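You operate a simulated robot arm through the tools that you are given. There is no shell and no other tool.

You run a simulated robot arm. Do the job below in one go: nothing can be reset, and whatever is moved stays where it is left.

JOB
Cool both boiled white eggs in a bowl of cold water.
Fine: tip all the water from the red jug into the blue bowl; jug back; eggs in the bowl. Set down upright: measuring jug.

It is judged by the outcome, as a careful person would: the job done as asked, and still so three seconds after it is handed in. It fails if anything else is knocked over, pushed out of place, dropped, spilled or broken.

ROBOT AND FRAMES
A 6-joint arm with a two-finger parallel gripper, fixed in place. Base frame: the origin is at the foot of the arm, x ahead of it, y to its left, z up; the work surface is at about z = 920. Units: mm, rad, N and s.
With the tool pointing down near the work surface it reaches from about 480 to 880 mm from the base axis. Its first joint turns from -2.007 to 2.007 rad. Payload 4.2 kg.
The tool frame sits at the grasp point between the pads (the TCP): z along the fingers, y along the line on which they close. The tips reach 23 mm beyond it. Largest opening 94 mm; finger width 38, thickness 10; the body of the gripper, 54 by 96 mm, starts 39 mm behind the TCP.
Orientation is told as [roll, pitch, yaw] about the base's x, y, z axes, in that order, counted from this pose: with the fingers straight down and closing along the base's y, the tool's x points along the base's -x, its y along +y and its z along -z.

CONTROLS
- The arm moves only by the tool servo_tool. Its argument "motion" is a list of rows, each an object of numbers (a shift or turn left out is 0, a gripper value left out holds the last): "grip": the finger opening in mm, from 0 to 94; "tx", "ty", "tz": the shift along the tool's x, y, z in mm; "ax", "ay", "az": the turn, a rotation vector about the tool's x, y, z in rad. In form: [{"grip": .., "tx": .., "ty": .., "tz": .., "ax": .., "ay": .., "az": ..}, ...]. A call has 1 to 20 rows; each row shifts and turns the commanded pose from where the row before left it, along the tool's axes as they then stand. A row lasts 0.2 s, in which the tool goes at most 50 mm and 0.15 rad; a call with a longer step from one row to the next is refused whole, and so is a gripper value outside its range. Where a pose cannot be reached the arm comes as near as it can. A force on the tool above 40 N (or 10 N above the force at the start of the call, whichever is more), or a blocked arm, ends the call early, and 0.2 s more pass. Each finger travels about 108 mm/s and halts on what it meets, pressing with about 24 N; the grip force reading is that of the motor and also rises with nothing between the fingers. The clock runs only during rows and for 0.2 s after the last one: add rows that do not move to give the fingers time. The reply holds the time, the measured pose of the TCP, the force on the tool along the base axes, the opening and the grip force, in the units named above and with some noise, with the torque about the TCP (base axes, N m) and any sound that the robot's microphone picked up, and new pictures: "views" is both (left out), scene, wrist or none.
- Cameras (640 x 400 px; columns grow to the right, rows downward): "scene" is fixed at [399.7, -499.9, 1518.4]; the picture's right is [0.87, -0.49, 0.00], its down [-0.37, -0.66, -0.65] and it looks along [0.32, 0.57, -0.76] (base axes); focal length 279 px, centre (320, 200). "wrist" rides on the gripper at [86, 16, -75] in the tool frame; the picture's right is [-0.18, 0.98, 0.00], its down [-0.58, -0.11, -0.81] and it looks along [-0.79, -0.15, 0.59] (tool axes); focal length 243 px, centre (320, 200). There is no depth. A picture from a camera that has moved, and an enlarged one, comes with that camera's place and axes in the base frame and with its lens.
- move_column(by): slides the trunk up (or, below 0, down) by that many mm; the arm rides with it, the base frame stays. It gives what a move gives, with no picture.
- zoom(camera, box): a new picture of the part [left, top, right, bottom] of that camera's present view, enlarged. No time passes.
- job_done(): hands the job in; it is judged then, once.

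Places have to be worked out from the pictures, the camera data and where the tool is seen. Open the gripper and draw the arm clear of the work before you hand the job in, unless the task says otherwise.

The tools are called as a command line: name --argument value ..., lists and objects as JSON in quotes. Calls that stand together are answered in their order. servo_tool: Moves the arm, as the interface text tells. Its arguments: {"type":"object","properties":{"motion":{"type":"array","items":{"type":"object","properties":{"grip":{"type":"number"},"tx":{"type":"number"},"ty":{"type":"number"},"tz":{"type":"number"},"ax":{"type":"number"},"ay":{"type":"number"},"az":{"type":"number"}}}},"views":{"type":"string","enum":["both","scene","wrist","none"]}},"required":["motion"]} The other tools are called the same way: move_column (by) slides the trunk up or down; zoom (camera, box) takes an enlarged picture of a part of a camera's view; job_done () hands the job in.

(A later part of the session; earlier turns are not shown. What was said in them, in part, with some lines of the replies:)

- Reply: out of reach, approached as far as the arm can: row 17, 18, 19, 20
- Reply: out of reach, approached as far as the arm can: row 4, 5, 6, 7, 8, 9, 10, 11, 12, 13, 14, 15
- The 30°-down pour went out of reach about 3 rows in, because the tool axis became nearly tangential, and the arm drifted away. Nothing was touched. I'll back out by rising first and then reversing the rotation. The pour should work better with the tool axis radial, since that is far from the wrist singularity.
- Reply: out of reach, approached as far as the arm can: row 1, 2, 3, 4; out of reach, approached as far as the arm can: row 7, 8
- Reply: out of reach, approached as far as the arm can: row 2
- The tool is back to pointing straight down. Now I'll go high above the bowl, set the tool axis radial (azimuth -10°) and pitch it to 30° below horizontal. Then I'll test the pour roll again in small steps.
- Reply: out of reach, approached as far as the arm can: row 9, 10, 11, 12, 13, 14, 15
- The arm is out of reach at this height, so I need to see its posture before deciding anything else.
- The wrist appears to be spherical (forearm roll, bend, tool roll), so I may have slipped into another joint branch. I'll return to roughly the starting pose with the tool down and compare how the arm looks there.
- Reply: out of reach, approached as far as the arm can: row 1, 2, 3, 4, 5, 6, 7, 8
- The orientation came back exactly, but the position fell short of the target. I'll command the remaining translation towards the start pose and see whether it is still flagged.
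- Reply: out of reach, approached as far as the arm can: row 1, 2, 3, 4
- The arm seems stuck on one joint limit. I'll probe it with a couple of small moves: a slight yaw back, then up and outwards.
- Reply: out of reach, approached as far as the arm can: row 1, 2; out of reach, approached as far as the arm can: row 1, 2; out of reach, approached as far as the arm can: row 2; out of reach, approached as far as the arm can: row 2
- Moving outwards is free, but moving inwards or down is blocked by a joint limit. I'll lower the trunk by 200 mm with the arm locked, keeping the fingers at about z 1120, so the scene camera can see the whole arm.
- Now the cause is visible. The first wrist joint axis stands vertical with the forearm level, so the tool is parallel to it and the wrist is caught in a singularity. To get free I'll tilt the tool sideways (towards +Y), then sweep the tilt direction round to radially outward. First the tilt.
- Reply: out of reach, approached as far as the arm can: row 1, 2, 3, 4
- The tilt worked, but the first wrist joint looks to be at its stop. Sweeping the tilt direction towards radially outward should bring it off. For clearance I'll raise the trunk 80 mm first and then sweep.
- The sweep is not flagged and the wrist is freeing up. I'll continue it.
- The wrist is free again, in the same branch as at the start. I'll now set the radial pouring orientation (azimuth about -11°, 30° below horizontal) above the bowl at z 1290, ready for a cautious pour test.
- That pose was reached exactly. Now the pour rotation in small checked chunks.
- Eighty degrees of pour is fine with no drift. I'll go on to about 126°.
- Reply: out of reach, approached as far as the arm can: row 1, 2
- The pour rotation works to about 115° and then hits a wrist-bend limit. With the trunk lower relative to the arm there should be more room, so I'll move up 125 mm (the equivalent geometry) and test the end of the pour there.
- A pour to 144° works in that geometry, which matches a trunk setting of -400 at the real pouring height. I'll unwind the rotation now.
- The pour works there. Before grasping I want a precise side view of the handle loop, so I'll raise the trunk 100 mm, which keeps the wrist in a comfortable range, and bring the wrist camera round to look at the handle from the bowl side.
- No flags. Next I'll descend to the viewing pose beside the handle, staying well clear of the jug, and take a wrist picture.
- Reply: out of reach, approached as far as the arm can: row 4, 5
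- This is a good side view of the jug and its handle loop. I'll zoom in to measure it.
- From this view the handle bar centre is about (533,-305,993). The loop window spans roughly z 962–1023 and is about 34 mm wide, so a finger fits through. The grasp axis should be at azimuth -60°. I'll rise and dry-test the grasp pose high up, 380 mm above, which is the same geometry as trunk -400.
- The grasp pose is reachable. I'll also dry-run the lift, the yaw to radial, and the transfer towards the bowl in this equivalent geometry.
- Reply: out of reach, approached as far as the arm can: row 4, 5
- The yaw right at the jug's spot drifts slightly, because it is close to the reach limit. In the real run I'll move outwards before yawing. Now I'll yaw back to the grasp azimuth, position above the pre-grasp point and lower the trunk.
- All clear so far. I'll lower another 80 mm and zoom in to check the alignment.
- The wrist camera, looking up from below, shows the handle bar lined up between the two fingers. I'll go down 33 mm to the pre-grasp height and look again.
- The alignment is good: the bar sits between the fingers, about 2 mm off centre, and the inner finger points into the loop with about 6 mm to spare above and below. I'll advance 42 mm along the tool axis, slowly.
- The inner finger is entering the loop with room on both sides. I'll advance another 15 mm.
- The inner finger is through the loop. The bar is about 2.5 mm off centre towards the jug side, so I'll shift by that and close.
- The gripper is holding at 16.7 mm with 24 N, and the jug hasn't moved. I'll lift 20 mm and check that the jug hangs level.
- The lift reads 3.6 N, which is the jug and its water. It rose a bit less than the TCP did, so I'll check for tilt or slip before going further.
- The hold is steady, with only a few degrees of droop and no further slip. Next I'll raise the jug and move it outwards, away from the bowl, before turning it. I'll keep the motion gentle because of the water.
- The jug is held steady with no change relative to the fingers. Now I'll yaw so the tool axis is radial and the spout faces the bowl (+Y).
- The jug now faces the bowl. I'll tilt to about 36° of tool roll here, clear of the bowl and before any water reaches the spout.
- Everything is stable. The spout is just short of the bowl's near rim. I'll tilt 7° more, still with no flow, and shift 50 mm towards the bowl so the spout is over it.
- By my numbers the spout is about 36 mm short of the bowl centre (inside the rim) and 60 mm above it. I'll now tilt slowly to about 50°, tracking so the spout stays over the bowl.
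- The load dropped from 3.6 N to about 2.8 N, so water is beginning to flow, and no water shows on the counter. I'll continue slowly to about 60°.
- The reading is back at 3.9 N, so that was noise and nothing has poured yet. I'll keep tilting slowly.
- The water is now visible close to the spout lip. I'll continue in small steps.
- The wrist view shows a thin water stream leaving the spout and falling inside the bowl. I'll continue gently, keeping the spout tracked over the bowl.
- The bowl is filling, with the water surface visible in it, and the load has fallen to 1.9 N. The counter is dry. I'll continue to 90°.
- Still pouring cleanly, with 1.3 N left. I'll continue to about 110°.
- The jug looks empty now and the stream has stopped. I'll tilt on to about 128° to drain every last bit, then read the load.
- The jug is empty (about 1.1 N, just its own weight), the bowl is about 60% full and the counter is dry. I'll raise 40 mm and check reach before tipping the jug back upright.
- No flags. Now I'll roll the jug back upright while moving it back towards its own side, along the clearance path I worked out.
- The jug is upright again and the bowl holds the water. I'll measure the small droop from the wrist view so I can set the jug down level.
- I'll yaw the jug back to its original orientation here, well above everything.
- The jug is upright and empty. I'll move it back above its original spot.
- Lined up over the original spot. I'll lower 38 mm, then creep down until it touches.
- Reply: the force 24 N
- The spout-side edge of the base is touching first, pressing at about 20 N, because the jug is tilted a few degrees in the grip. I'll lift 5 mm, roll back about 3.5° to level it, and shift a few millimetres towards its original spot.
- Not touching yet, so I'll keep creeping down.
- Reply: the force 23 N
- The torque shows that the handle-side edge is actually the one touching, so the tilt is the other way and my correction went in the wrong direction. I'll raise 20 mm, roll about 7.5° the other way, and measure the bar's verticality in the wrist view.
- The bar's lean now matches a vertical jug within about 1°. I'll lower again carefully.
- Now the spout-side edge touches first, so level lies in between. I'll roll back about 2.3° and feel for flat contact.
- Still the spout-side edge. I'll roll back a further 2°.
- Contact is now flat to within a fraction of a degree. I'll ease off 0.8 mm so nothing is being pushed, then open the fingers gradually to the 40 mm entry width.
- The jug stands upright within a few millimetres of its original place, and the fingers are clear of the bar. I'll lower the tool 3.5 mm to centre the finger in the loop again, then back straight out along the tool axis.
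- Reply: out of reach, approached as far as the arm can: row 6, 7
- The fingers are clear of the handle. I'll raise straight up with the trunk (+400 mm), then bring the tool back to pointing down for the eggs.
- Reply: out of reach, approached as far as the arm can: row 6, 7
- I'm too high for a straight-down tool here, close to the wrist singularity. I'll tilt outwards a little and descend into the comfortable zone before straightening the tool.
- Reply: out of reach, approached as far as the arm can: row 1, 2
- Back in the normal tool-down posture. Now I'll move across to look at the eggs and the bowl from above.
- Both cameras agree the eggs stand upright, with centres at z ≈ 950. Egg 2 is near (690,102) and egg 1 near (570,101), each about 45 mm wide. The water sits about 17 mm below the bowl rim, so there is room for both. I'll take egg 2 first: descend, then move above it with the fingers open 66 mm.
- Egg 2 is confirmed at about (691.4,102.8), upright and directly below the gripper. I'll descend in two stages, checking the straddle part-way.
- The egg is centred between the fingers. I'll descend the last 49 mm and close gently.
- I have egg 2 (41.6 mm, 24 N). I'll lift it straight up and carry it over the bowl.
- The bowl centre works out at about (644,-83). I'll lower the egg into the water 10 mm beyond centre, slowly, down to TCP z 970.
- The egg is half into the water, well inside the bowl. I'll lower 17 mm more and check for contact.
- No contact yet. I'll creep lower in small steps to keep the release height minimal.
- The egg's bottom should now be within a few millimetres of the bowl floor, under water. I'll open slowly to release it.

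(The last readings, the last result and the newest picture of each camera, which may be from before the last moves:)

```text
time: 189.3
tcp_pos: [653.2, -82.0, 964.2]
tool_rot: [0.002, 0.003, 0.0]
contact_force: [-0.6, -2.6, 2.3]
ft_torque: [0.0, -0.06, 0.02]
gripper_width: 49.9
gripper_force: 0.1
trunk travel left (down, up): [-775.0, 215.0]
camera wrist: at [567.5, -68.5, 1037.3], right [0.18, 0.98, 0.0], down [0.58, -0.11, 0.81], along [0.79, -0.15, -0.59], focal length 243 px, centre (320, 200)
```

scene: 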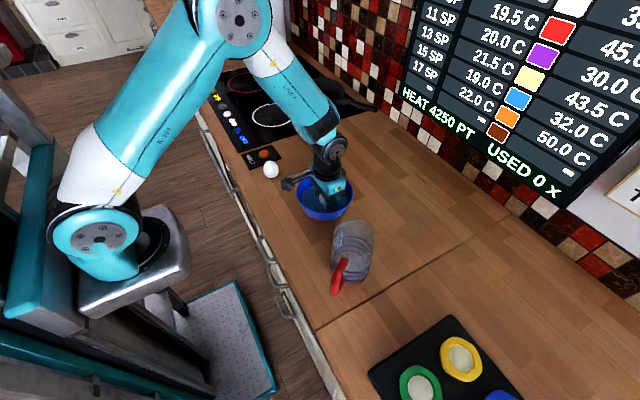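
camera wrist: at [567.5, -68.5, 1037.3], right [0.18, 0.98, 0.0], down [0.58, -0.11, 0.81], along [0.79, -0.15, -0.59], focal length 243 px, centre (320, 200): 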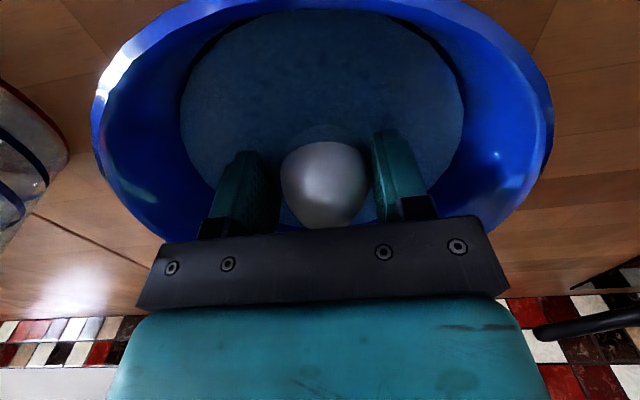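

The egg is released, but a finger just touched the bowl wall and nudged it a few millimetres. I'll close slightly to relieve that and rise straight up.

servo_tool --motion '[{"grip": 47}, {}, {"tz": -4}, {"tz": -6}, {"tz": -10}, {"tz": -15}, {"tz": -20}, {"tz": -25}, {"tz": -25}, {}, {}]' --views "both"

zoom --camera "scene" --box '[270, 120, 390, 230]'

zoom --camera "wrist" --box '[180, 0, 470, 180]'

```text
time: 191.7
tcp_pos: [653.2, -83.2, 1068.8]
tool_rot: [0.002, -0.001, -0.001]
contact_force: [0.3, 0.2, -1.1]
ft_torque: [-0.01, 0.0, 0.03]
gripper_width: 46.8
gripper_force: 0.1
trunk travel left (down, up): [-775.0, 215.0]
camera wrist: at [567.0, -68.5, 1143.1], right [0.18, 0.98, 0.0], down [0.58, -0.11, 0.81], along [0.79, -0.15, -0.59], focal length 243 px, centre (320, 200)
```

scene: 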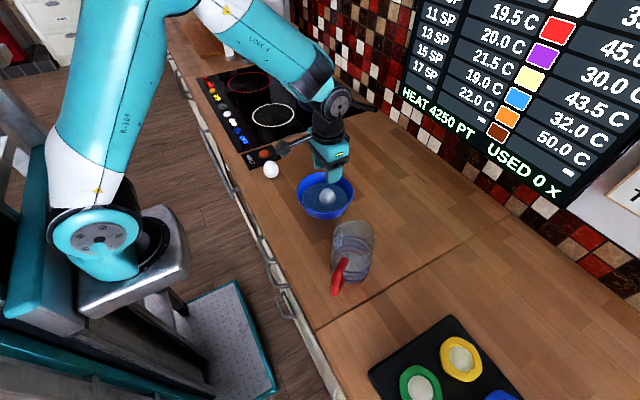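
wrist: 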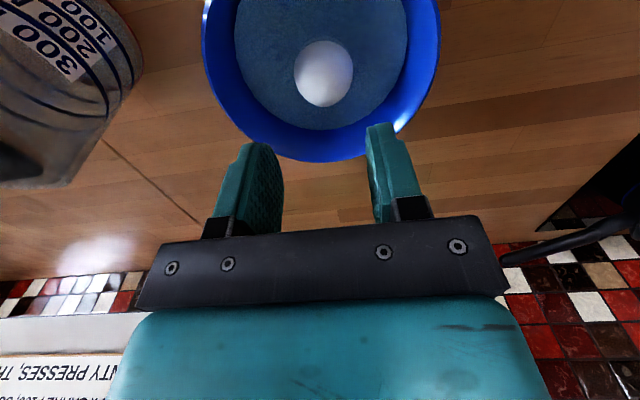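

```text
3.64 times, centred on (330, 175) of scene
camera zoom: at [399.7, -499.9, 1518.4], right [0.87, -0.49, 0.0], down [-0.37, -0.66, -0.65], along [0.32, 0.57, -0.76], focal length 1013 px, centre (284, 291)
```

zoom: 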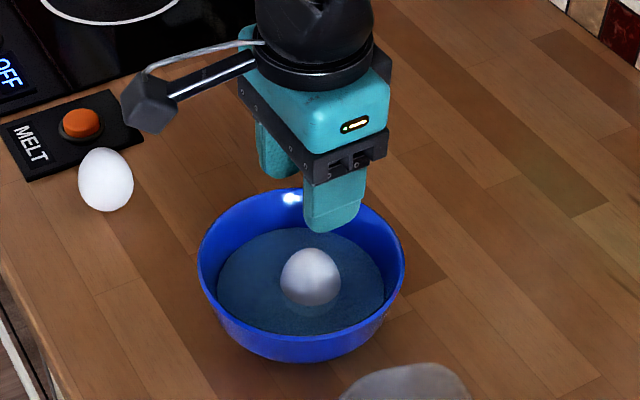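

```text
2.21 times, centred on (325, 90) of wrist
camera zoom: at [567.0, -68.5, 1143.1], right [0.18, 0.98, 0.0], down [0.58, -0.11, 0.81], along [0.79, -0.15, -0.59], focal length 535 px, centre (309, 443)
```

zoom: 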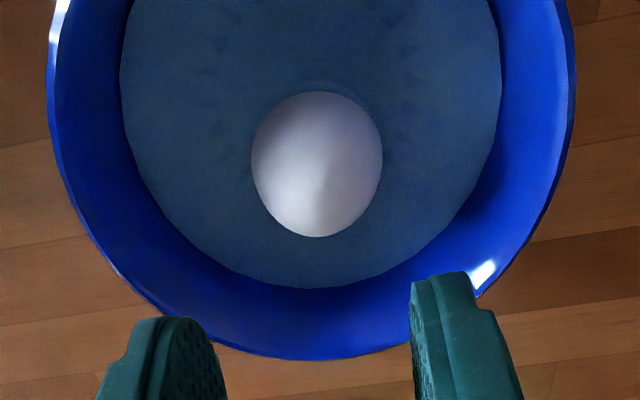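

Egg 2 is in the bowl, standing in the water near (657,-83), and nothing has spilled. Next is egg 1: I'll move above (570,101) with the fingers open and take a fresh fix.

servo_tool --motion '[{"tx": 16.6, "ty": 36.8}, {"tx": 16.6, "ty": 36.8, "grip": 66}, {"tx": 16.6, "ty": 36.8}, {"tx": 16.6, "ty": 36.8}, {"tx": 16.6, "ty": 36.8}, {}, {}]' --views "both"

zoom --camera "scene" --box '[230, 90, 370, 230]'

```text
time: 193.3
tcp_pos: [571.0, 100.8, 1067.9]
tool_rot: [-0.001, 0.0, 0.0]
contact_force: [-0.1, 0.1, 0.9]
ft_torque: [0.01, -0.03, -0.04]
gripper_width: 66.4
gripper_force: 0.1
trunk travel left (down, up): [-775.0, 215.0]
camera wrist: at [484.3, 116.3, 1143.2], right [0.18, 0.98, 0.0], down [0.58, -0.11, 0.81], along [0.79, -0.15, -0.59], focal length 243 px, centre (320, 200)
```

scene: 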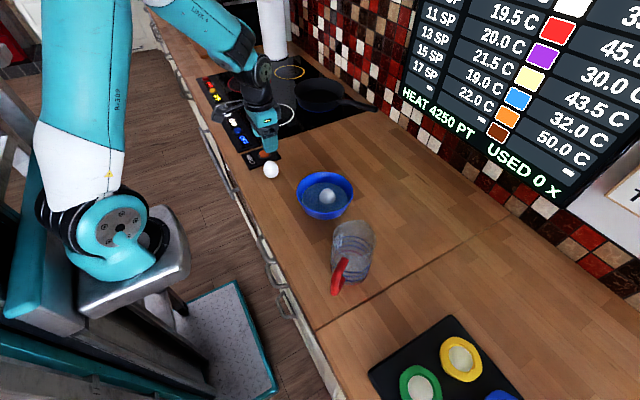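
wrist: 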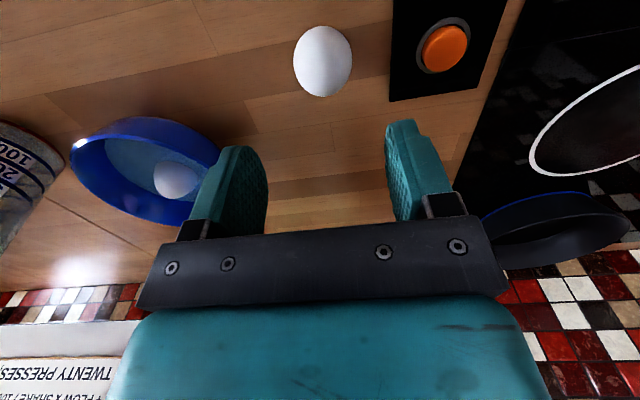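

```text
2.86 times, centred on (300, 160) of scene
camera zoom: at [399.7, -499.9, 1518.4], right [0.87, -0.49, 0.0], down [-0.37, -0.66, -0.65], along [0.32, 0.57, -0.76], focal length 796 px, centre (377, 314)
```

zoom: 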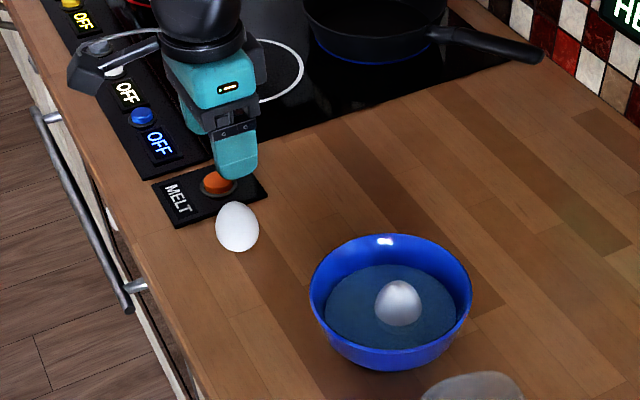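

Egg 1 is at about (568.6,101.8), and the MELT panel edge is at y ≈ 156, so the outer finger clears it by more than 10 mm. I'll descend and grip.

servo_tool --motion '[{"tx": 2, "ty": 0.7, "tz": 25}, {"tz": 25}, {"tz": 20}, {}, {}]' --views "wrist"

```text
time: 194.5
tcp_pos: [570.7, 101.8, 998.2]
tool_rot: [0.001, 0.0, 0.001]
contact_force: [0.4, -0.5, -0.1]
ft_torque: [-0.01, -0.01, 0.0]
gripper_width: 65.7
gripper_force: 0.0
trunk travel left (down, up): [-775.0, 215.0]
camera wrist: at [482.9, 115.5, 1073.0], right [0.18, 0.98, 0.0], down [0.58, -0.11, 0.81], along [0.79, -0.15, -0.59], focal length 243 px, centre (320, 200)
```

wrist: 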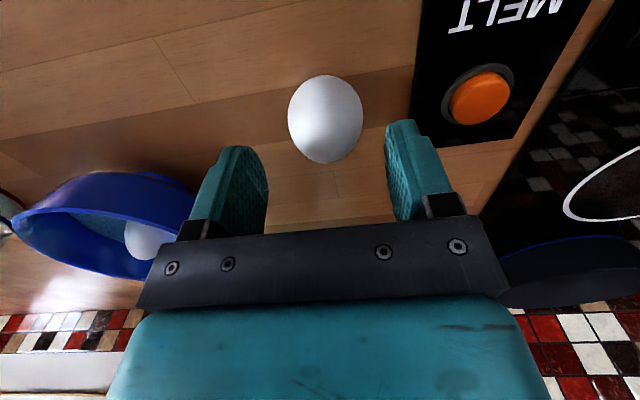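

It is centred just as egg 2 was. I'll go down to grip height and close.

servo_tool --motion '[{"tz": 15}, {"tz": 15}, {"tz": 10}, {"tz": 5.5}, {}, {"grip": 52}, {"grip": 44}, {"grip": 30}, {"grip": 10}, {}, {}]' --views "wrist"

```text
time: 196.9
tcp_pos: [568.8, 101.3, 953.5]
tool_rot: [0.0, 0.0, 0.0]
contact_force: [0.0, -0.2, 0.4]
ft_torque: [0.01, 0.0, 0.04]
gripper_width: 41.7
gripper_force: 24.4
trunk travel left (down, up): [-775.0, 215.0]
camera wrist: at [482.8, 116.3, 1028.0], right [0.18, 0.98, 0.0], down [0.58, -0.11, 0.81], along [0.79, -0.15, -0.59], focal length 243 px, centre (320, 200)
```

wrist: 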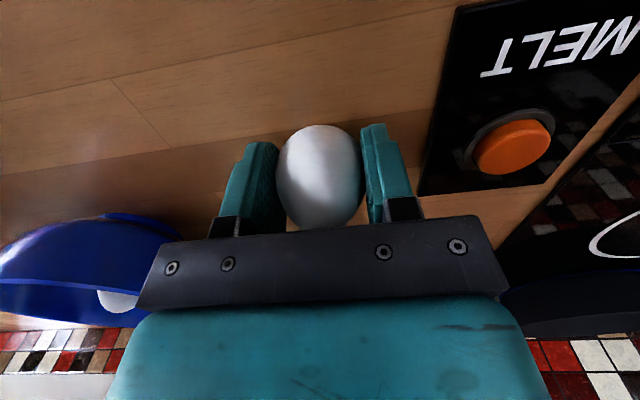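

Egg 1 is gripped. I'll lift it and carry it to hover over the near side of the bowl.

servo_tool --motion '[{"tz": -15}, {"tz": -25}, {"tz": -25}, {"tz": -28}, {"tz": -28}, {}, {"tx": -8.2, "ty": -30.7}, {"tx": -8.2, "ty": -30.7}, {"tx": -8.2, "ty": -30.7}, {"tx": -8.2, "ty": -30.7}, {"tx": -8.2, "ty": -30.7}, {"tx": -8.2, "ty": -30.7}, {}, {}]' --views "both"

zoom --camera "scene" --box '[270, 120, 390, 230]'

zoom --camera "wrist" --box '[180, 0, 470, 180]'

```text
time: 199.9
tcp_pos: [617.1, -84.2, 1072.8]
tool_rot: [0.003, 0.001, 0.002]
contact_force: [0.2, 0.3, 0.3]
ft_torque: [-0.03, 0.0, -0.02]
gripper_width: 41.7
gripper_force: 23.9
trunk travel left (down, up): [-775.0, 215.0]
camera wrist: at [530.1, -68.5, 1147.4], right [0.18, 0.98, 0.0], down [0.58, -0.11, 0.81], along [0.79, -0.15, -0.59], focal length 243 px, centre (320, 200)
```

scene: 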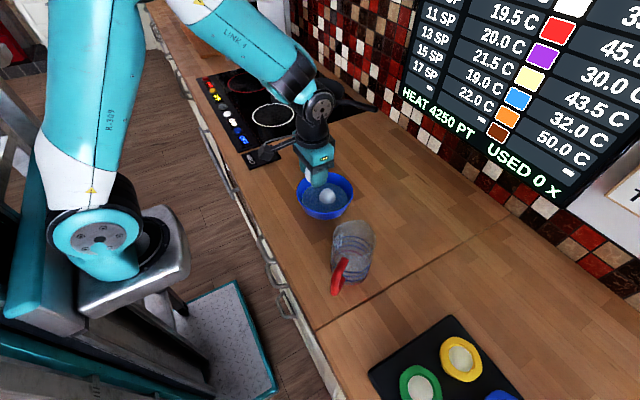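
wrist: 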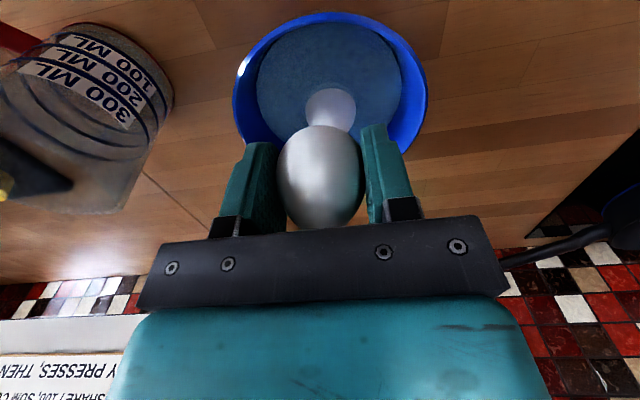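

```text
3.64 times, centred on (330, 175) of scene
camera zoom: at [399.7, -499.9, 1518.4], right [0.87, -0.49, 0.0], down [-0.37, -0.66, -0.65], along [0.32, 0.57, -0.76], focal length 1013 px, centre (284, 291)
```

zoom: 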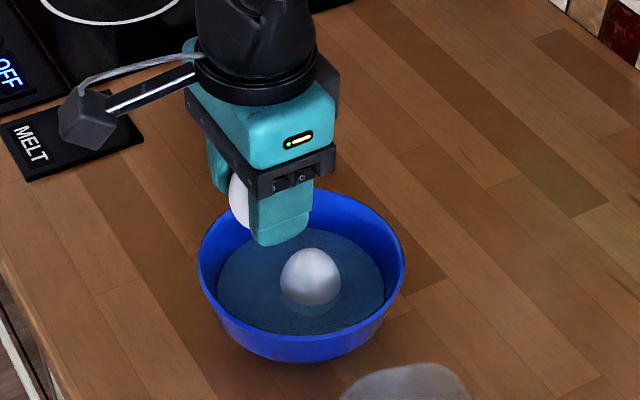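

```text
2.21 times, centred on (325, 90) of wrist
camera zoom: at [530.1, -68.5, 1147.4], right [0.18, 0.98, 0.0], down [0.58, -0.11, 0.81], along [0.79, -0.15, -0.59], focal length 535 px, centre (309, 443)
```

zoom: 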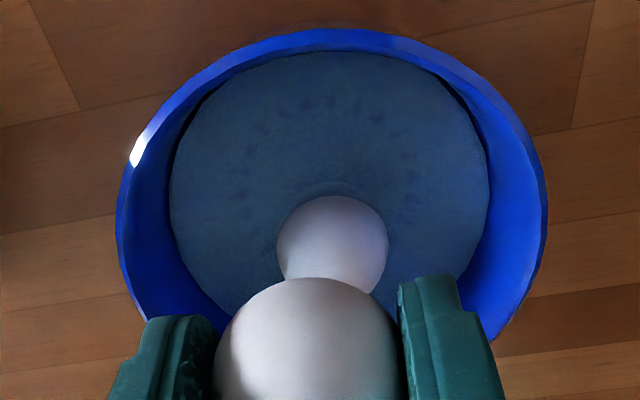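

The bowl centre is now about (647,-83), with egg 2 standing 12 mm beyond it. I'll lower egg 1 26 mm on the near side, down to TCP z 992, where the fingers still clear the wall.

servo_tool --motion '[{"tx": -4, "ty": 1}, {"tz": 20}, {"tz": 20}, {"tz": 15}, {"tz": 12}, {"tz": 8}, {"tz": 6}, {}, {}]' --views "both"

zoom --camera "scene" --box '[270, 120, 390, 230]'

zoom --camera "wrist" --box '[130, 0, 520, 240]'

```text
time: 201.9
tcp_pos: [622.6, -80.2, 992.4]
tool_rot: [0.001, 0.001, 0.0]
contact_force: [0.0, 0.3, -0.5]
ft_torque: [-0.01, -0.01, 0.02]
gripper_width: 41.6
gripper_force: 24.0
trunk travel left (down, up): [-775.0, 215.0]
camera wrist: at [536.3, -66.3, 1066.6], right [0.18, 0.98, 0.0], down [0.58, -0.11, 0.81], along [0.79, -0.15, -0.59], focal length 243 px, centre (320, 200)
```

scene: 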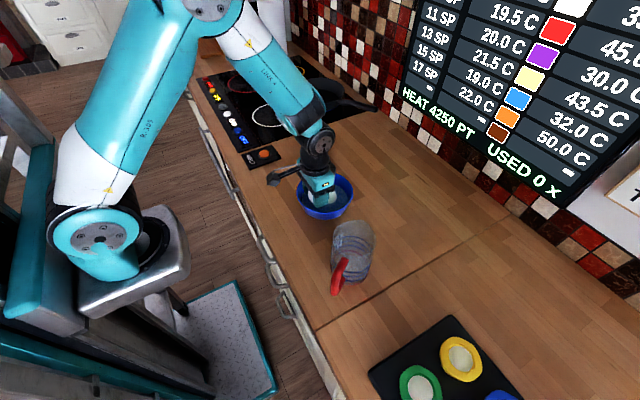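
wrist: 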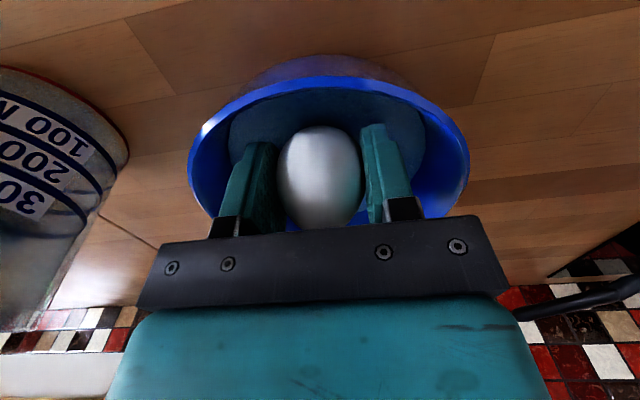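

```text
3.64 times, centred on (330, 175) of scene
camera zoom: at [399.7, -499.9, 1518.4], right [0.87, -0.49, 0.0], down [-0.37, -0.66, -0.65], along [0.32, 0.57, -0.76], focal length 1013 px, centre (284, 291)
```

zoom: 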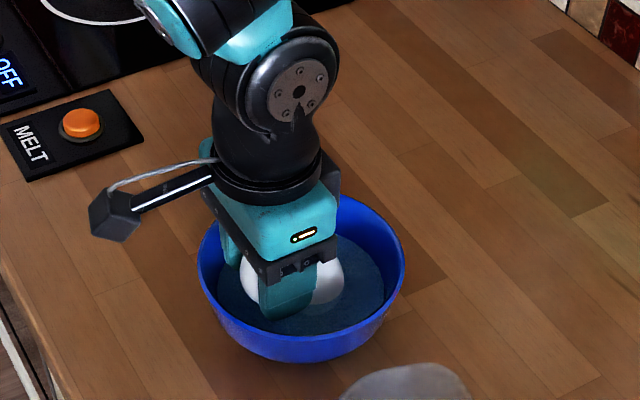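

```text
1.64 times, centred on (325, 120) of wrist
camera zoom: at [536.3, -66.3, 1066.6], right [0.18, 0.98, 0.0], down [0.58, -0.11, 0.81], along [0.79, -0.15, -0.59], focal length 398 px, centre (312, 331)
```

zoom: 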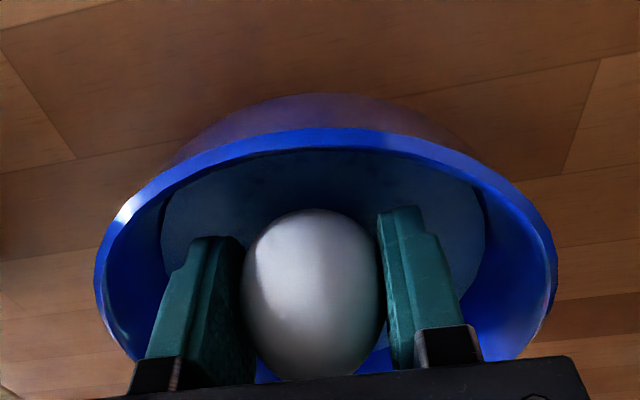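

No contact. I'll move inwards and down together, gently shifting egg 2 over, and watch the forces.

servo_tool --motion '[{"tx": -1.5, "tz": 3}, {"tx": -1.5, "tz": 3}, {}, {}]' --views "none"

servo_tool --motion '[{"tx": -1.5, "tz": 3}, {"tx": -1.5, "tz": 3}, {}, {}]' --views "scene"

zoom --camera "scene" --box '[270, 120, 390, 230]'

```text
time: 202.9
tcp_pos: [626.4, -80.4, 985.9]
tool_rot: [0.002, 0.001, -0.001]
contact_force: [0.0, 0.0, -1.3]
ft_torque: [0.02, -0.01, 0.01]
gripper_width: 41.7
gripper_force: 24.1
trunk travel left (down, up): [-775.0, 215.0]
```

```text
time: 203.9
tcp_pos: [627.4, -80.9, 982.3]
tool_rot: [0.002, 0.0, 0.001]
contact_force: [-8.6, 5.8, 22.3]
ft_torque: [-0.25, 0.03, -0.01]
gripper_width: 41.9
gripper_force: 23.9
trunk travel left (down, up): [-775.0, 215.0]
```

scene: 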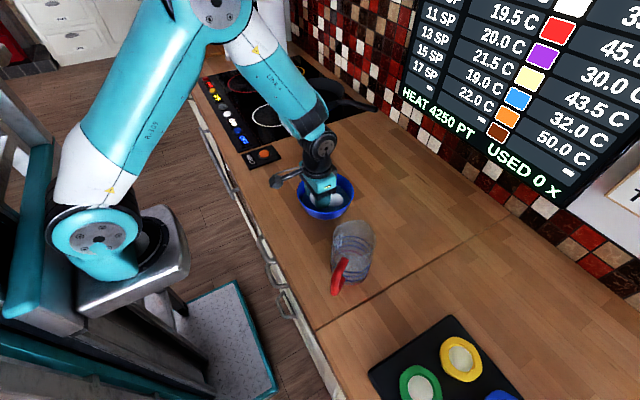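

```text
3.64 times, centred on (330, 175) of scene
camera zoom: at [399.7, -499.9, 1518.4], right [0.87, -0.49, 0.0], down [-0.37, -0.66, -0.65], along [0.32, 0.57, -0.76], focal length 1013 px, centre (284, 291)
```

zoom: 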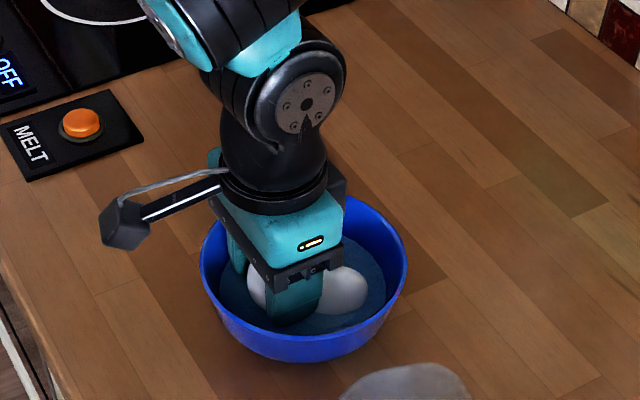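

There is contact at about 22 N: egg 1 is pressing on egg 2, which has tipped over. I'll back off 4 mm and look.

servo_tool --motion '[{"tz": -4}, {}, {}]' --views "both"

zoom --camera "scene" --box '[280, 150, 370, 230]'

zoom --camera "wrist" --box '[130, 0, 520, 240]'

```text
time: 204.7
tcp_pos: [628.6, -80.8, 983.6]
tool_rot: [-0.001, 0.001, 0.0]
contact_force: [0.2, 0.3, -0.4]
ft_torque: [-0.01, -0.02, -0.05]
gripper_width: 41.5
gripper_force: 24.2
trunk travel left (down, up): [-775.0, 215.0]
camera wrist: at [542.7, -66.3, 1058.0], right [0.18, 0.98, 0.0], down [0.58, -0.11, 0.81], along [0.79, -0.15, -0.59], focal length 243 px, centre (320, 200)
```

scene: 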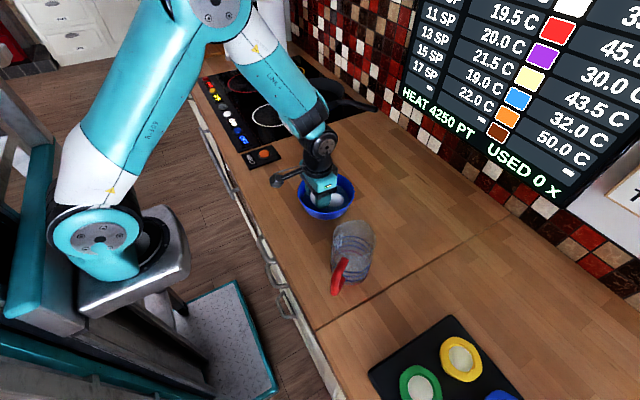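
wrist: 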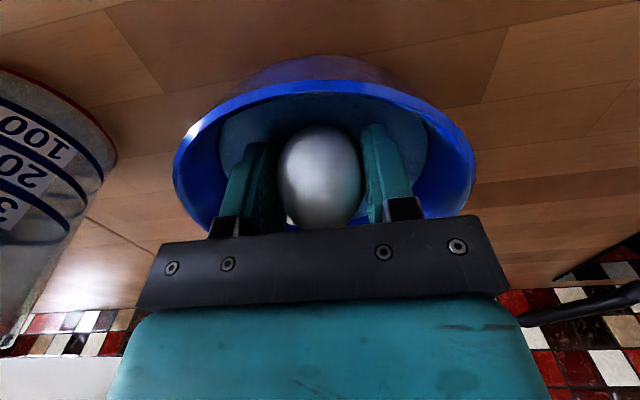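

```text
5.00 times, centred on (325, 190) of scene
camera zoom: at [399.7, -499.9, 1518.4], right [0.87, -0.49, 0.0], down [-0.37, -0.66, -0.65], along [0.32, 0.57, -0.76], focal length 1393 px, centre (295, 250)
```

zoom: 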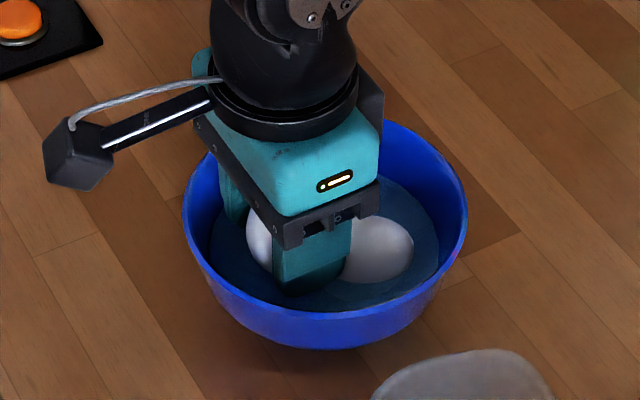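

```text
1.64 times, centred on (325, 120) of wrist
camera zoom: at [542.7, -66.3, 1058.0], right [0.18, 0.98, 0.0], down [0.58, -0.11, 0.81], along [0.79, -0.15, -0.59], focal length 398 px, centre (312, 331)
```

zoom: 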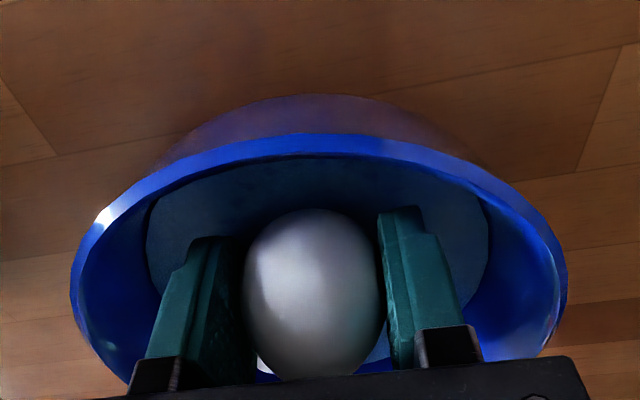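

The force is gone. Egg 2 seems to have tipped onto its side. I'll raise egg 1 clear and look into the bowl before deciding where it fits.

servo_tool --motion '[{"tz": -10}, {"tz": -20}, {"tz": -30}, {"tz": -30}, {"tx": 20}, {"tx": 20}, {}, {}]' --views "both"

zoom --camera "wrist" --box '[180, 0, 470, 180]'

zoom --camera "scene" --box '[280, 150, 370, 230]'

```text
time: 206.5
tcp_pos: [589.5, -80.5, 1074.2]
tool_rot: [0.003, -0.001, 0.001]
contact_force: [-0.7, 0.0, 0.0]
ft_torque: [-0.02, 0.02, 0.02]
gripper_width: 41.7
gripper_force: 24.2
trunk travel left (down, up): [-775.0, 215.0]
camera wrist: at [503.0, -66.4, 1148.8], right [0.18, 0.98, 0.0], down [0.58, -0.11, 0.81], along [0.79, -0.15, -0.59], focal length 243 px, centre (320, 200)
```

scene: 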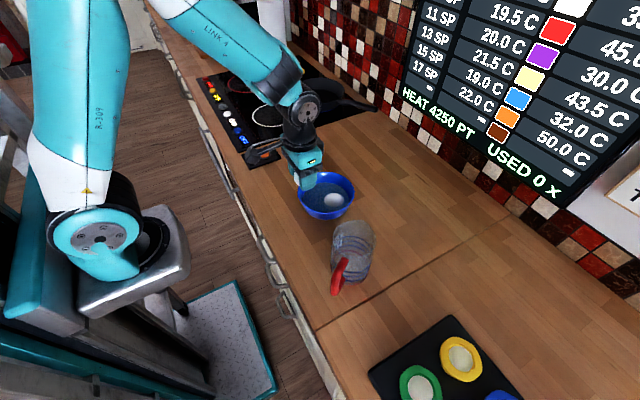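
wrist: 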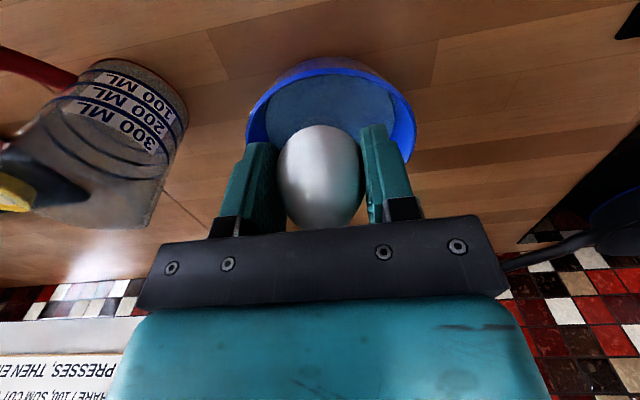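

```text
2.21 times, centred on (325, 90) of wrist
camera zoom: at [503.0, -66.4, 1148.8], right [0.18, 0.98, 0.0], down [0.58, -0.11, 0.81], along [0.79, -0.15, -0.59], focal length 535 px, centre (309, 443)
```

zoom: 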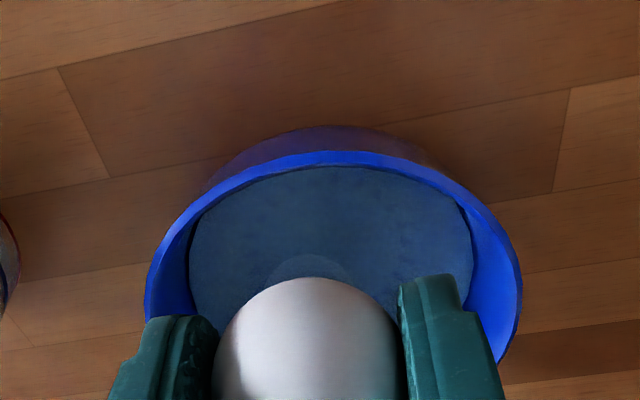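

```text
5.00 times, centred on (325, 190) of scene
camera zoom: at [399.7, -499.9, 1518.4], right [0.87, -0.49, 0.0], down [-0.37, -0.66, -0.65], along [0.32, 0.57, -0.76], focal length 1393 px, centre (295, 250)
```

zoom: 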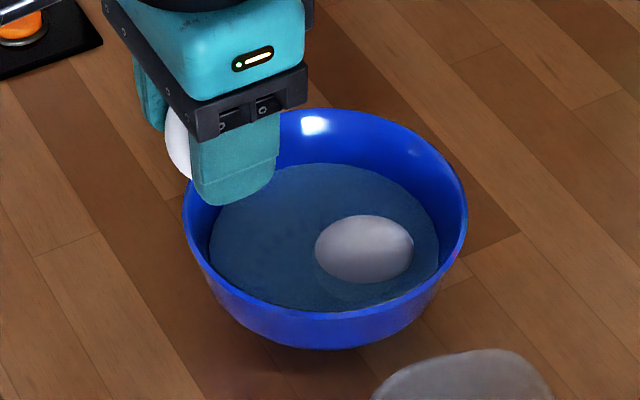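

Egg 2 now lies on its side on the far right of the bowl, centred near (671,-92). The free space is on the near left. I'll turn the gripper about 29° so the fingers sit best against the round wall, and place egg 1 at about (633,-74).

servo_tool --motion '[{"tx": -21.7, "ty": 3.1}, {"tx": -21.7, "ty": 3.1}, {"az": 0.1283}, {"az": 0.1283}, {"az": 0.1283}, {"az": 0.1283}, {}, {"tz": 20}, {"tz": 20}, {"tz": 20}, {"tz": 15}, {"tz": 9}, {}, {}]' --views "both"

zoom --camera "scene" --box '[280, 150, 370, 230]'

zoom --camera "wrist" --box '[130, 0, 520, 240]'

```text
time: 209.5
tcp_pos: [631.6, -74.8, 991.8]
tool_rot: [-0.001, 0.0, -0.512]
contact_force: [-0.3, -0.9, -0.7]
ft_torque: [0.0, -0.01, 0.01]
gripper_width: 41.7
gripper_force: 24.1
trunk travel left (down, up): [-775.0, 215.0]
camera wrist: at [564.3, -19.6, 1065.4], right [0.64, 0.77, 0.0], down [0.45, -0.38, 0.81], along [0.62, -0.52, -0.59], focal length 243 px, centre (320, 200)
```

scene: 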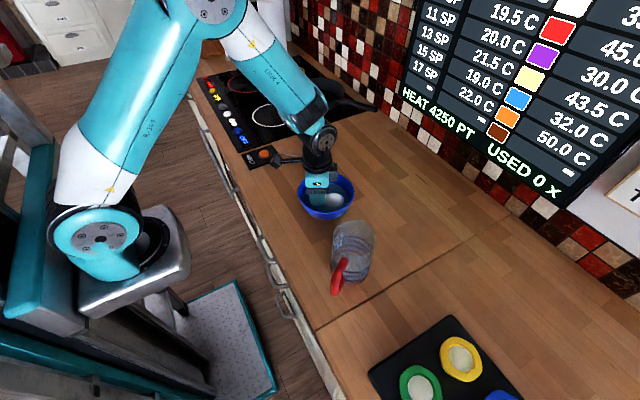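
wrist: 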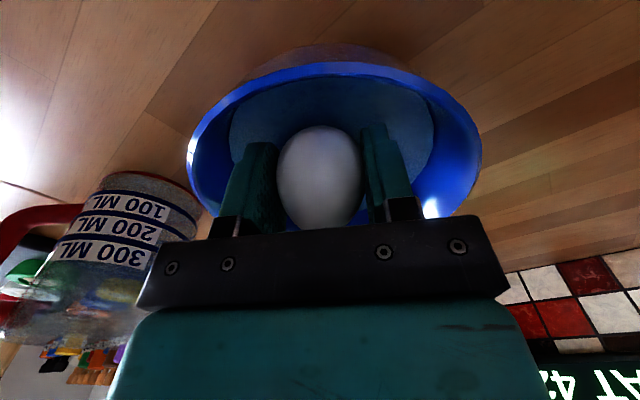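

```text
5.00 times, centred on (325, 190) of scene
camera zoom: at [399.7, -499.9, 1518.4], right [0.87, -0.49, 0.0], down [-0.37, -0.66, -0.65], along [0.32, 0.57, -0.76], focal length 1393 px, centre (295, 250)
```

zoom: 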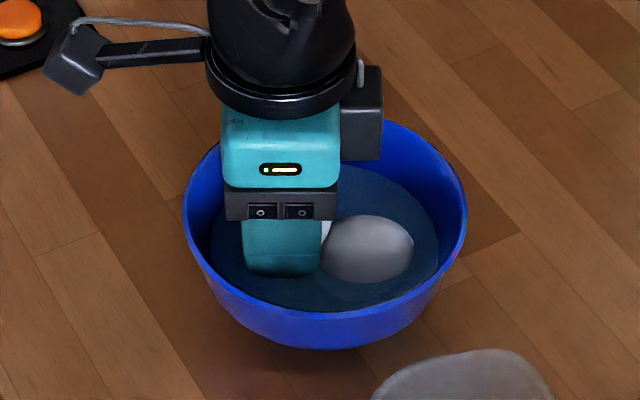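

```text
1.64 times, centred on (325, 120) of wrist
camera zoom: at [564.3, -19.6, 1065.4], right [0.64, 0.77, 0.0], down [0.45, -0.38, 0.81], along [0.62, -0.52, -0.59], focal length 398 px, centre (312, 331)
```

zoom: 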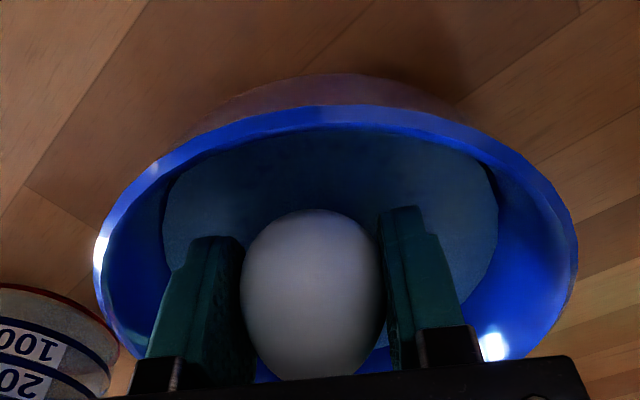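

Well placed: egg 1 is beside egg 2 with clearance. I'll lower in small force-checked steps.

servo_tool --motion '[{"tz": 3}, {"tz": 3}, {}, {}]' --views "none"

servo_tool --motion '[{"tz": 2.5}, {}, {}]' --views "none"

servo_tool --motion '[{"tz": 2}, {}, {}]' --views "none"

```text
time: 210.5
tcp_pos: [631.9, -74.1, 983.6]
tool_rot: [0.0, 0.0, -0.513]
contact_force: [-0.4, -0.7, -0.5]
ft_torque: [0.0, 0.0, 0.05]
gripper_width: 41.7
gripper_force: 24.1
trunk travel left (down, up): [-775.0, 215.0]
```

```text
time: 211.3
tcp_pos: [632.0, -76.0, 980.8]
tool_rot: [-0.001, 0.0, -0.514]
contact_force: [-0.3, 0.5, -1.0]
ft_torque: [0.01, 0.01, -0.02]
gripper_width: 41.8
gripper_force: 23.8
trunk travel left (down, up): [-775.0, 215.0]
```

```text
time: 212.1
tcp_pos: [631.0, -75.8, 980.5]
tool_rot: [0.003, 0.001, -0.513]
contact_force: [-1.3, -1.3, 7.1]
ft_torque: [0.0, -0.01, -0.02]
gripper_width: 41.5
gripper_force: 24.2
trunk travel left (down, up): [-775.0, 215.0]
```

The underside of egg 1 has come to rest (7 N straight up, no sideways load), most likely on egg 2's submerged end. I'll ease up 1 mm and open the fingers just enough to release it; they will still guide it as it settles.

servo_tool --motion '[{"tz": -0.8}, {"grip": 43}, {"grip": 45}, {"grip": 47}, {}, {}, {}, {}]' --views "both"

zoom --camera "scene" --box '[280, 150, 370, 230]'

zoom --camera "wrist" --box '[130, 0, 520, 240]'

```text
time: 213.9
tcp_pos: [630.7, -75.6, 980.2]
tool_rot: [0.001, 0.0, -0.512]
contact_force: [1.2, -1.9, 0.1]
ft_torque: [-0.02, 0.02, -0.02]
gripper_width: 46.9
gripper_force: 0.2
trunk travel left (down, up): [-775.0, 215.0]
camera wrist: at [564.1, -20.1, 1055.3], right [0.64, 0.77, 0.0], down [0.45, -0.38, 0.81], along [0.62, -0.52, -0.59], focal length 243 px, centre (320, 200)
```

scene: 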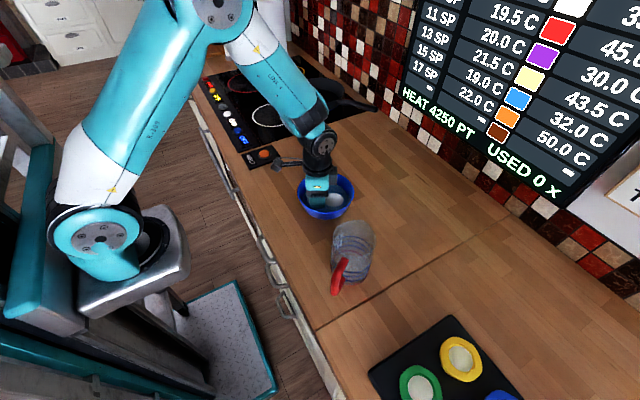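
wrist: 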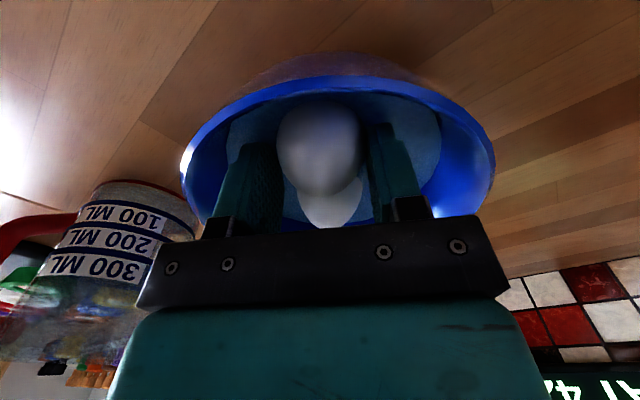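

```text
5.00 times, centred on (325, 190) of scene
camera zoom: at [399.7, -499.9, 1518.4], right [0.87, -0.49, 0.0], down [-0.37, -0.66, -0.65], along [0.32, 0.57, -0.76], focal length 1393 px, centre (295, 250)
```

zoom: 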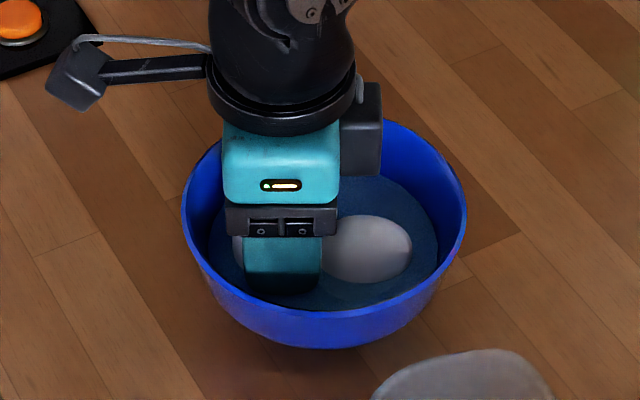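

```text
1.64 times, centred on (325, 120) of wrist
camera zoom: at [564.1, -20.1, 1055.3], right [0.64, 0.77, 0.0], down [0.45, -0.38, 0.81], along [0.62, -0.52, -0.59], focal length 398 px, centre (312, 331)
```

zoom: 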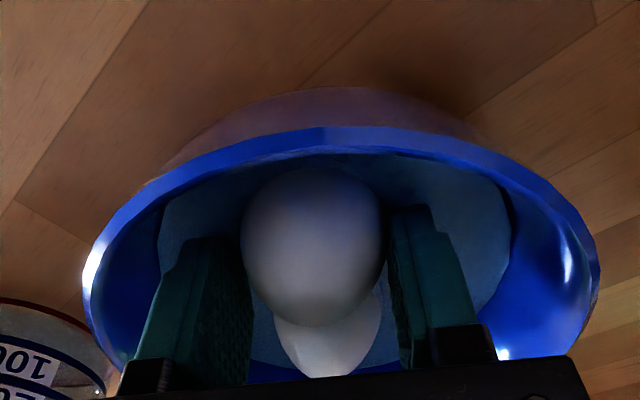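

Egg 1 has settled into the bowl, leaning towards the near-left wall, with egg 2 behind it. I'll rise straight up, slowly at first.

servo_tool --motion '[{}, {"tz": -3}, {"tz": -4}, {"tz": -6}, {"tz": -8}, {"tz": -12}, {"tz": -16}, {"tz": -20}, {"tz": -25}, {}, {}]' --views "both"

zoom --camera "scene" --box '[280, 150, 370, 230]'

zoom --camera "wrist" --box '[180, 0, 470, 180]'

```text
time: 216.3
tcp_pos: [632.8, -76.3, 1075.7]
tool_rot: [-0.001, 0.0, -0.513]
contact_force: [0.2, 0.2, 0.0]
ft_torque: [0.0, 0.02, 0.02]
gripper_width: 46.9
gripper_force: 0.0
trunk travel left (down, up): [-775.0, 215.0]
camera wrist: at [564.4, -20.8, 1149.9], right [0.64, 0.77, 0.0], down [0.45, -0.38, 0.81], along [0.62, -0.52, -0.59], focal length 243 px, centre (320, 200)
```

scene: 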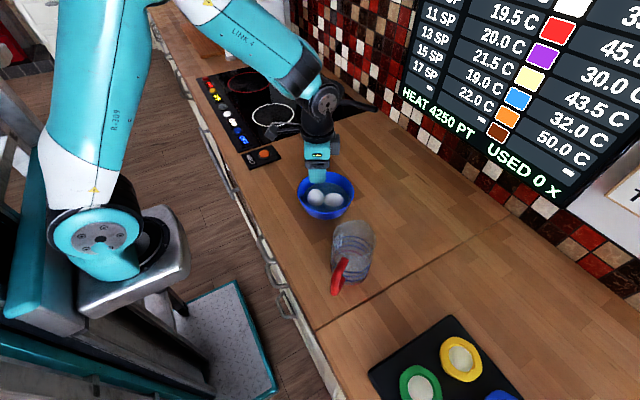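
wrist: 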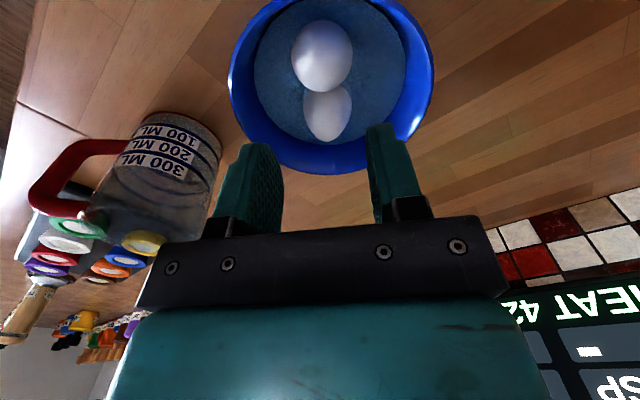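

```text
5.00 times, centred on (325, 190) of scene
camera zoom: at [399.7, -499.9, 1518.4], right [0.87, -0.49, 0.0], down [-0.37, -0.66, -0.65], along [0.32, 0.57, -0.76], focal length 1393 px, centre (295, 250)
```

zoom: 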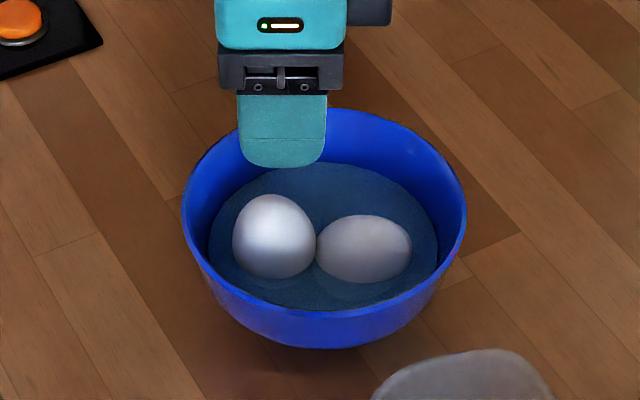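

```text
2.21 times, centred on (325, 90) of wrist
camera zoom: at [564.4, -20.8, 1149.9], right [0.64, 0.77, 0.0], down [0.45, -0.38, 0.81], along [0.62, -0.52, -0.59], focal length 535 px, centre (309, 443)
```

zoom: 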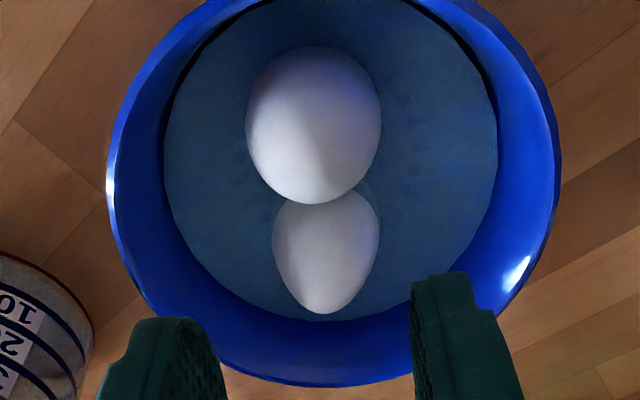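

Both eggs are now in the water in the bowl, with no overflow, and the jug is upright. I'll open the gripper, draw the arm up and back, and do a final check of the scene.

servo_tool --motion '[{"tz": -30}, {"tz": -35, "grip": 94}, {"tx": 15, "tz": -35}, {"tx": 30, "tz": -30}, {"tx": 30, "ty": 10, "tz": -20}, {"tx": 25, "ty": 20}, {}, {}, {}]' --views "both"

zoom --camera "scene" --box '[240, 130, 400, 300]'

zoom --camera "scene" --box '[280, 150, 370, 230]'

```text
time: 218.3
tcp_pos: [560.0, 1.9, 1224.7]
tool_rot: [-0.001, -0.002, -0.512]
contact_force: [-0.2, 0.4, 0.3]
ft_torque: [0.01, -0.01, 0.04]
gripper_width: 93.9
gripper_force: 0.0
trunk travel left (down, up): [-775.0, 215.0]
camera wrist: at [492.2, 56.7, 1299.7], right [0.64, 0.77, 0.0], down [0.45, -0.38, 0.81], along [0.62, -0.52, -0.59], focal length 243 px, centre (320, 200)
```

scene: 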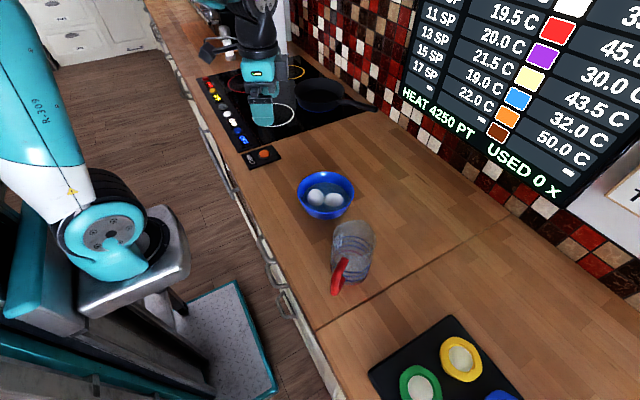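
wrist: 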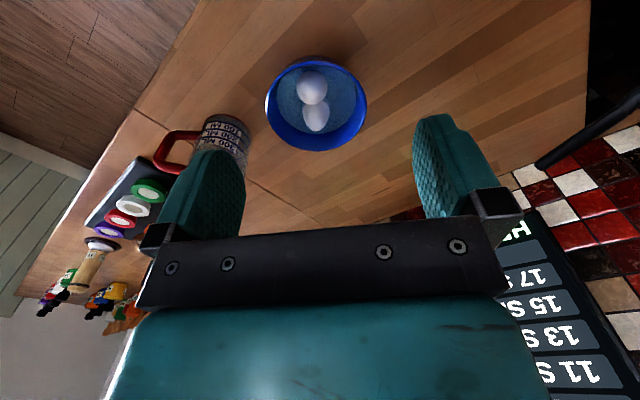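

```text
2.35 times, centred on (320, 215) of scene
camera zoom: at [399.7, -499.9, 1518.4], right [0.87, -0.49, 0.0], down [-0.37, -0.66, -0.65], along [0.32, 0.57, -0.76], focal length 656 px, centre (320, 165)
```

zoom: 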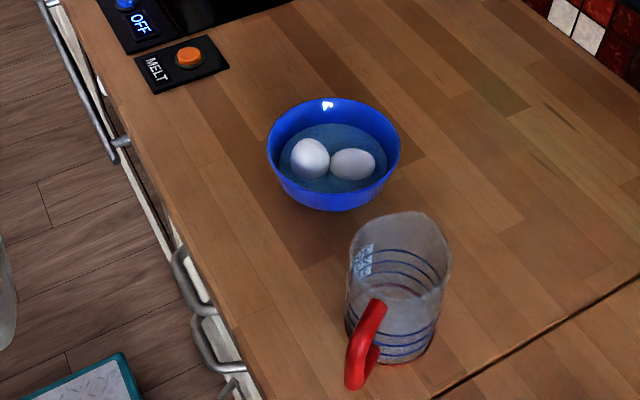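

```text
5.00 times, centred on (325, 190) of scene
camera zoom: at [399.7, -499.9, 1518.4], right [0.87, -0.49, 0.0], down [-0.37, -0.66, -0.65], along [0.32, 0.57, -0.76], focal length 1393 px, centre (295, 250)
```

zoom: 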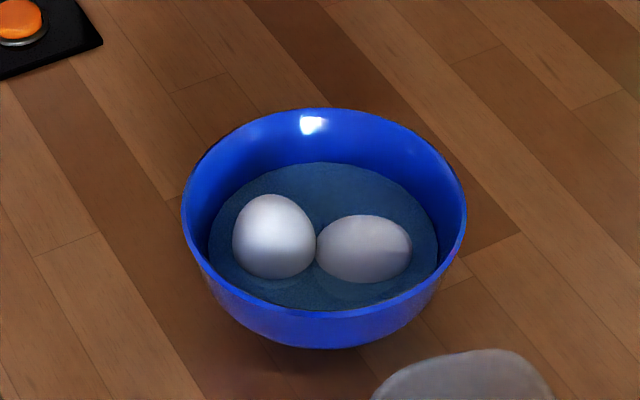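

Both eggs are at rest in the water, the counter is dry and the jug is upright near its original place. One last check that the jug is really empty.

zoom --camera "scene" --box '[315, 210, 395, 305]'

servo_tool --motion '[{}, {}, {}, {}, {}]' --views "scene"

```text
4.21 times, centred on (355, 258) of scene
camera zoom: at [399.7, -499.9, 1518.4], right [0.87, -0.49, 0.0], down [-0.37, -0.66, -0.65], along [0.32, 0.57, -0.76], focal length 1173 px, centre (173, -42)
```

zoom: 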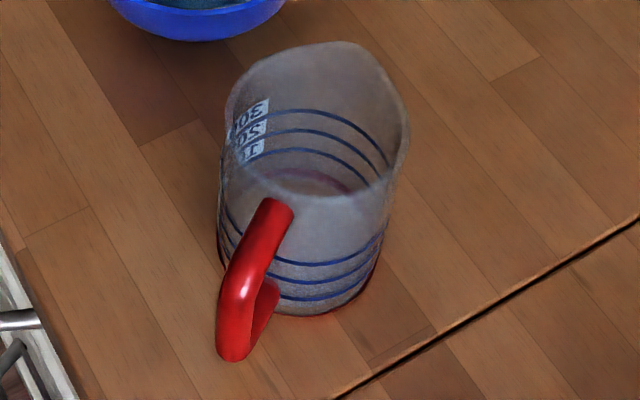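

```text
time: 219.5
tcp_pos: [561.0, 0.7, 1224.8]
tool_rot: [0.001, -0.001, -0.512]
contact_force: [-0.3, 0.2, 0.7]
ft_torque: [0.02, -0.04, 0.01]
gripper_width: 94.3
gripper_force: 0.0
trunk travel left (down, up): [-775.0, 215.0]
```

scene: 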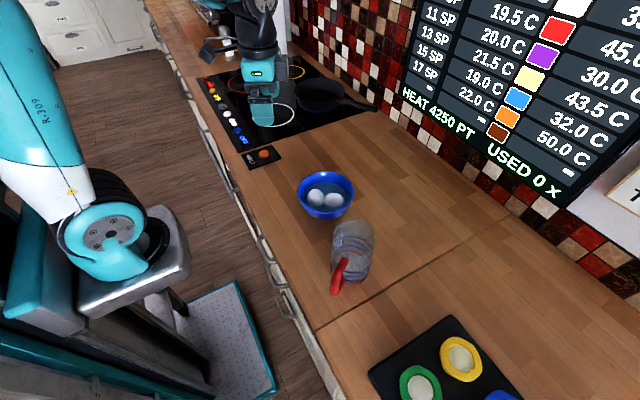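

The jug is empty and upright where it started, both eggs are resting in the bowl of water, and nothing is spilled. The gripper is open and the arm is clear, so I'm handing the job in.

job_done

```text
The job is handed in.
```

Both white eggs are in the blue bowl, sitting in the water from the red jug. The jug is empty and stands upright within a few millimetres of where it started. I handed the job in with the gripper open and the arm clear; I have not seen how it was judged.

- **Water:** I tipped the jug to about 127° over the bowl and let it drain fully. The pictures showed no water on the counter.
- **Bowl:** When I released the first egg, a finger touched the bowl wall and moved the bowl about 3 mm. It stayed upright and nothing spilled.
- **Eggs:** The first egg tipped onto its side when I lowered the second one beside it, with about 22 N of contact between them before I backed off. Neither egg looks cracked in the pictures.
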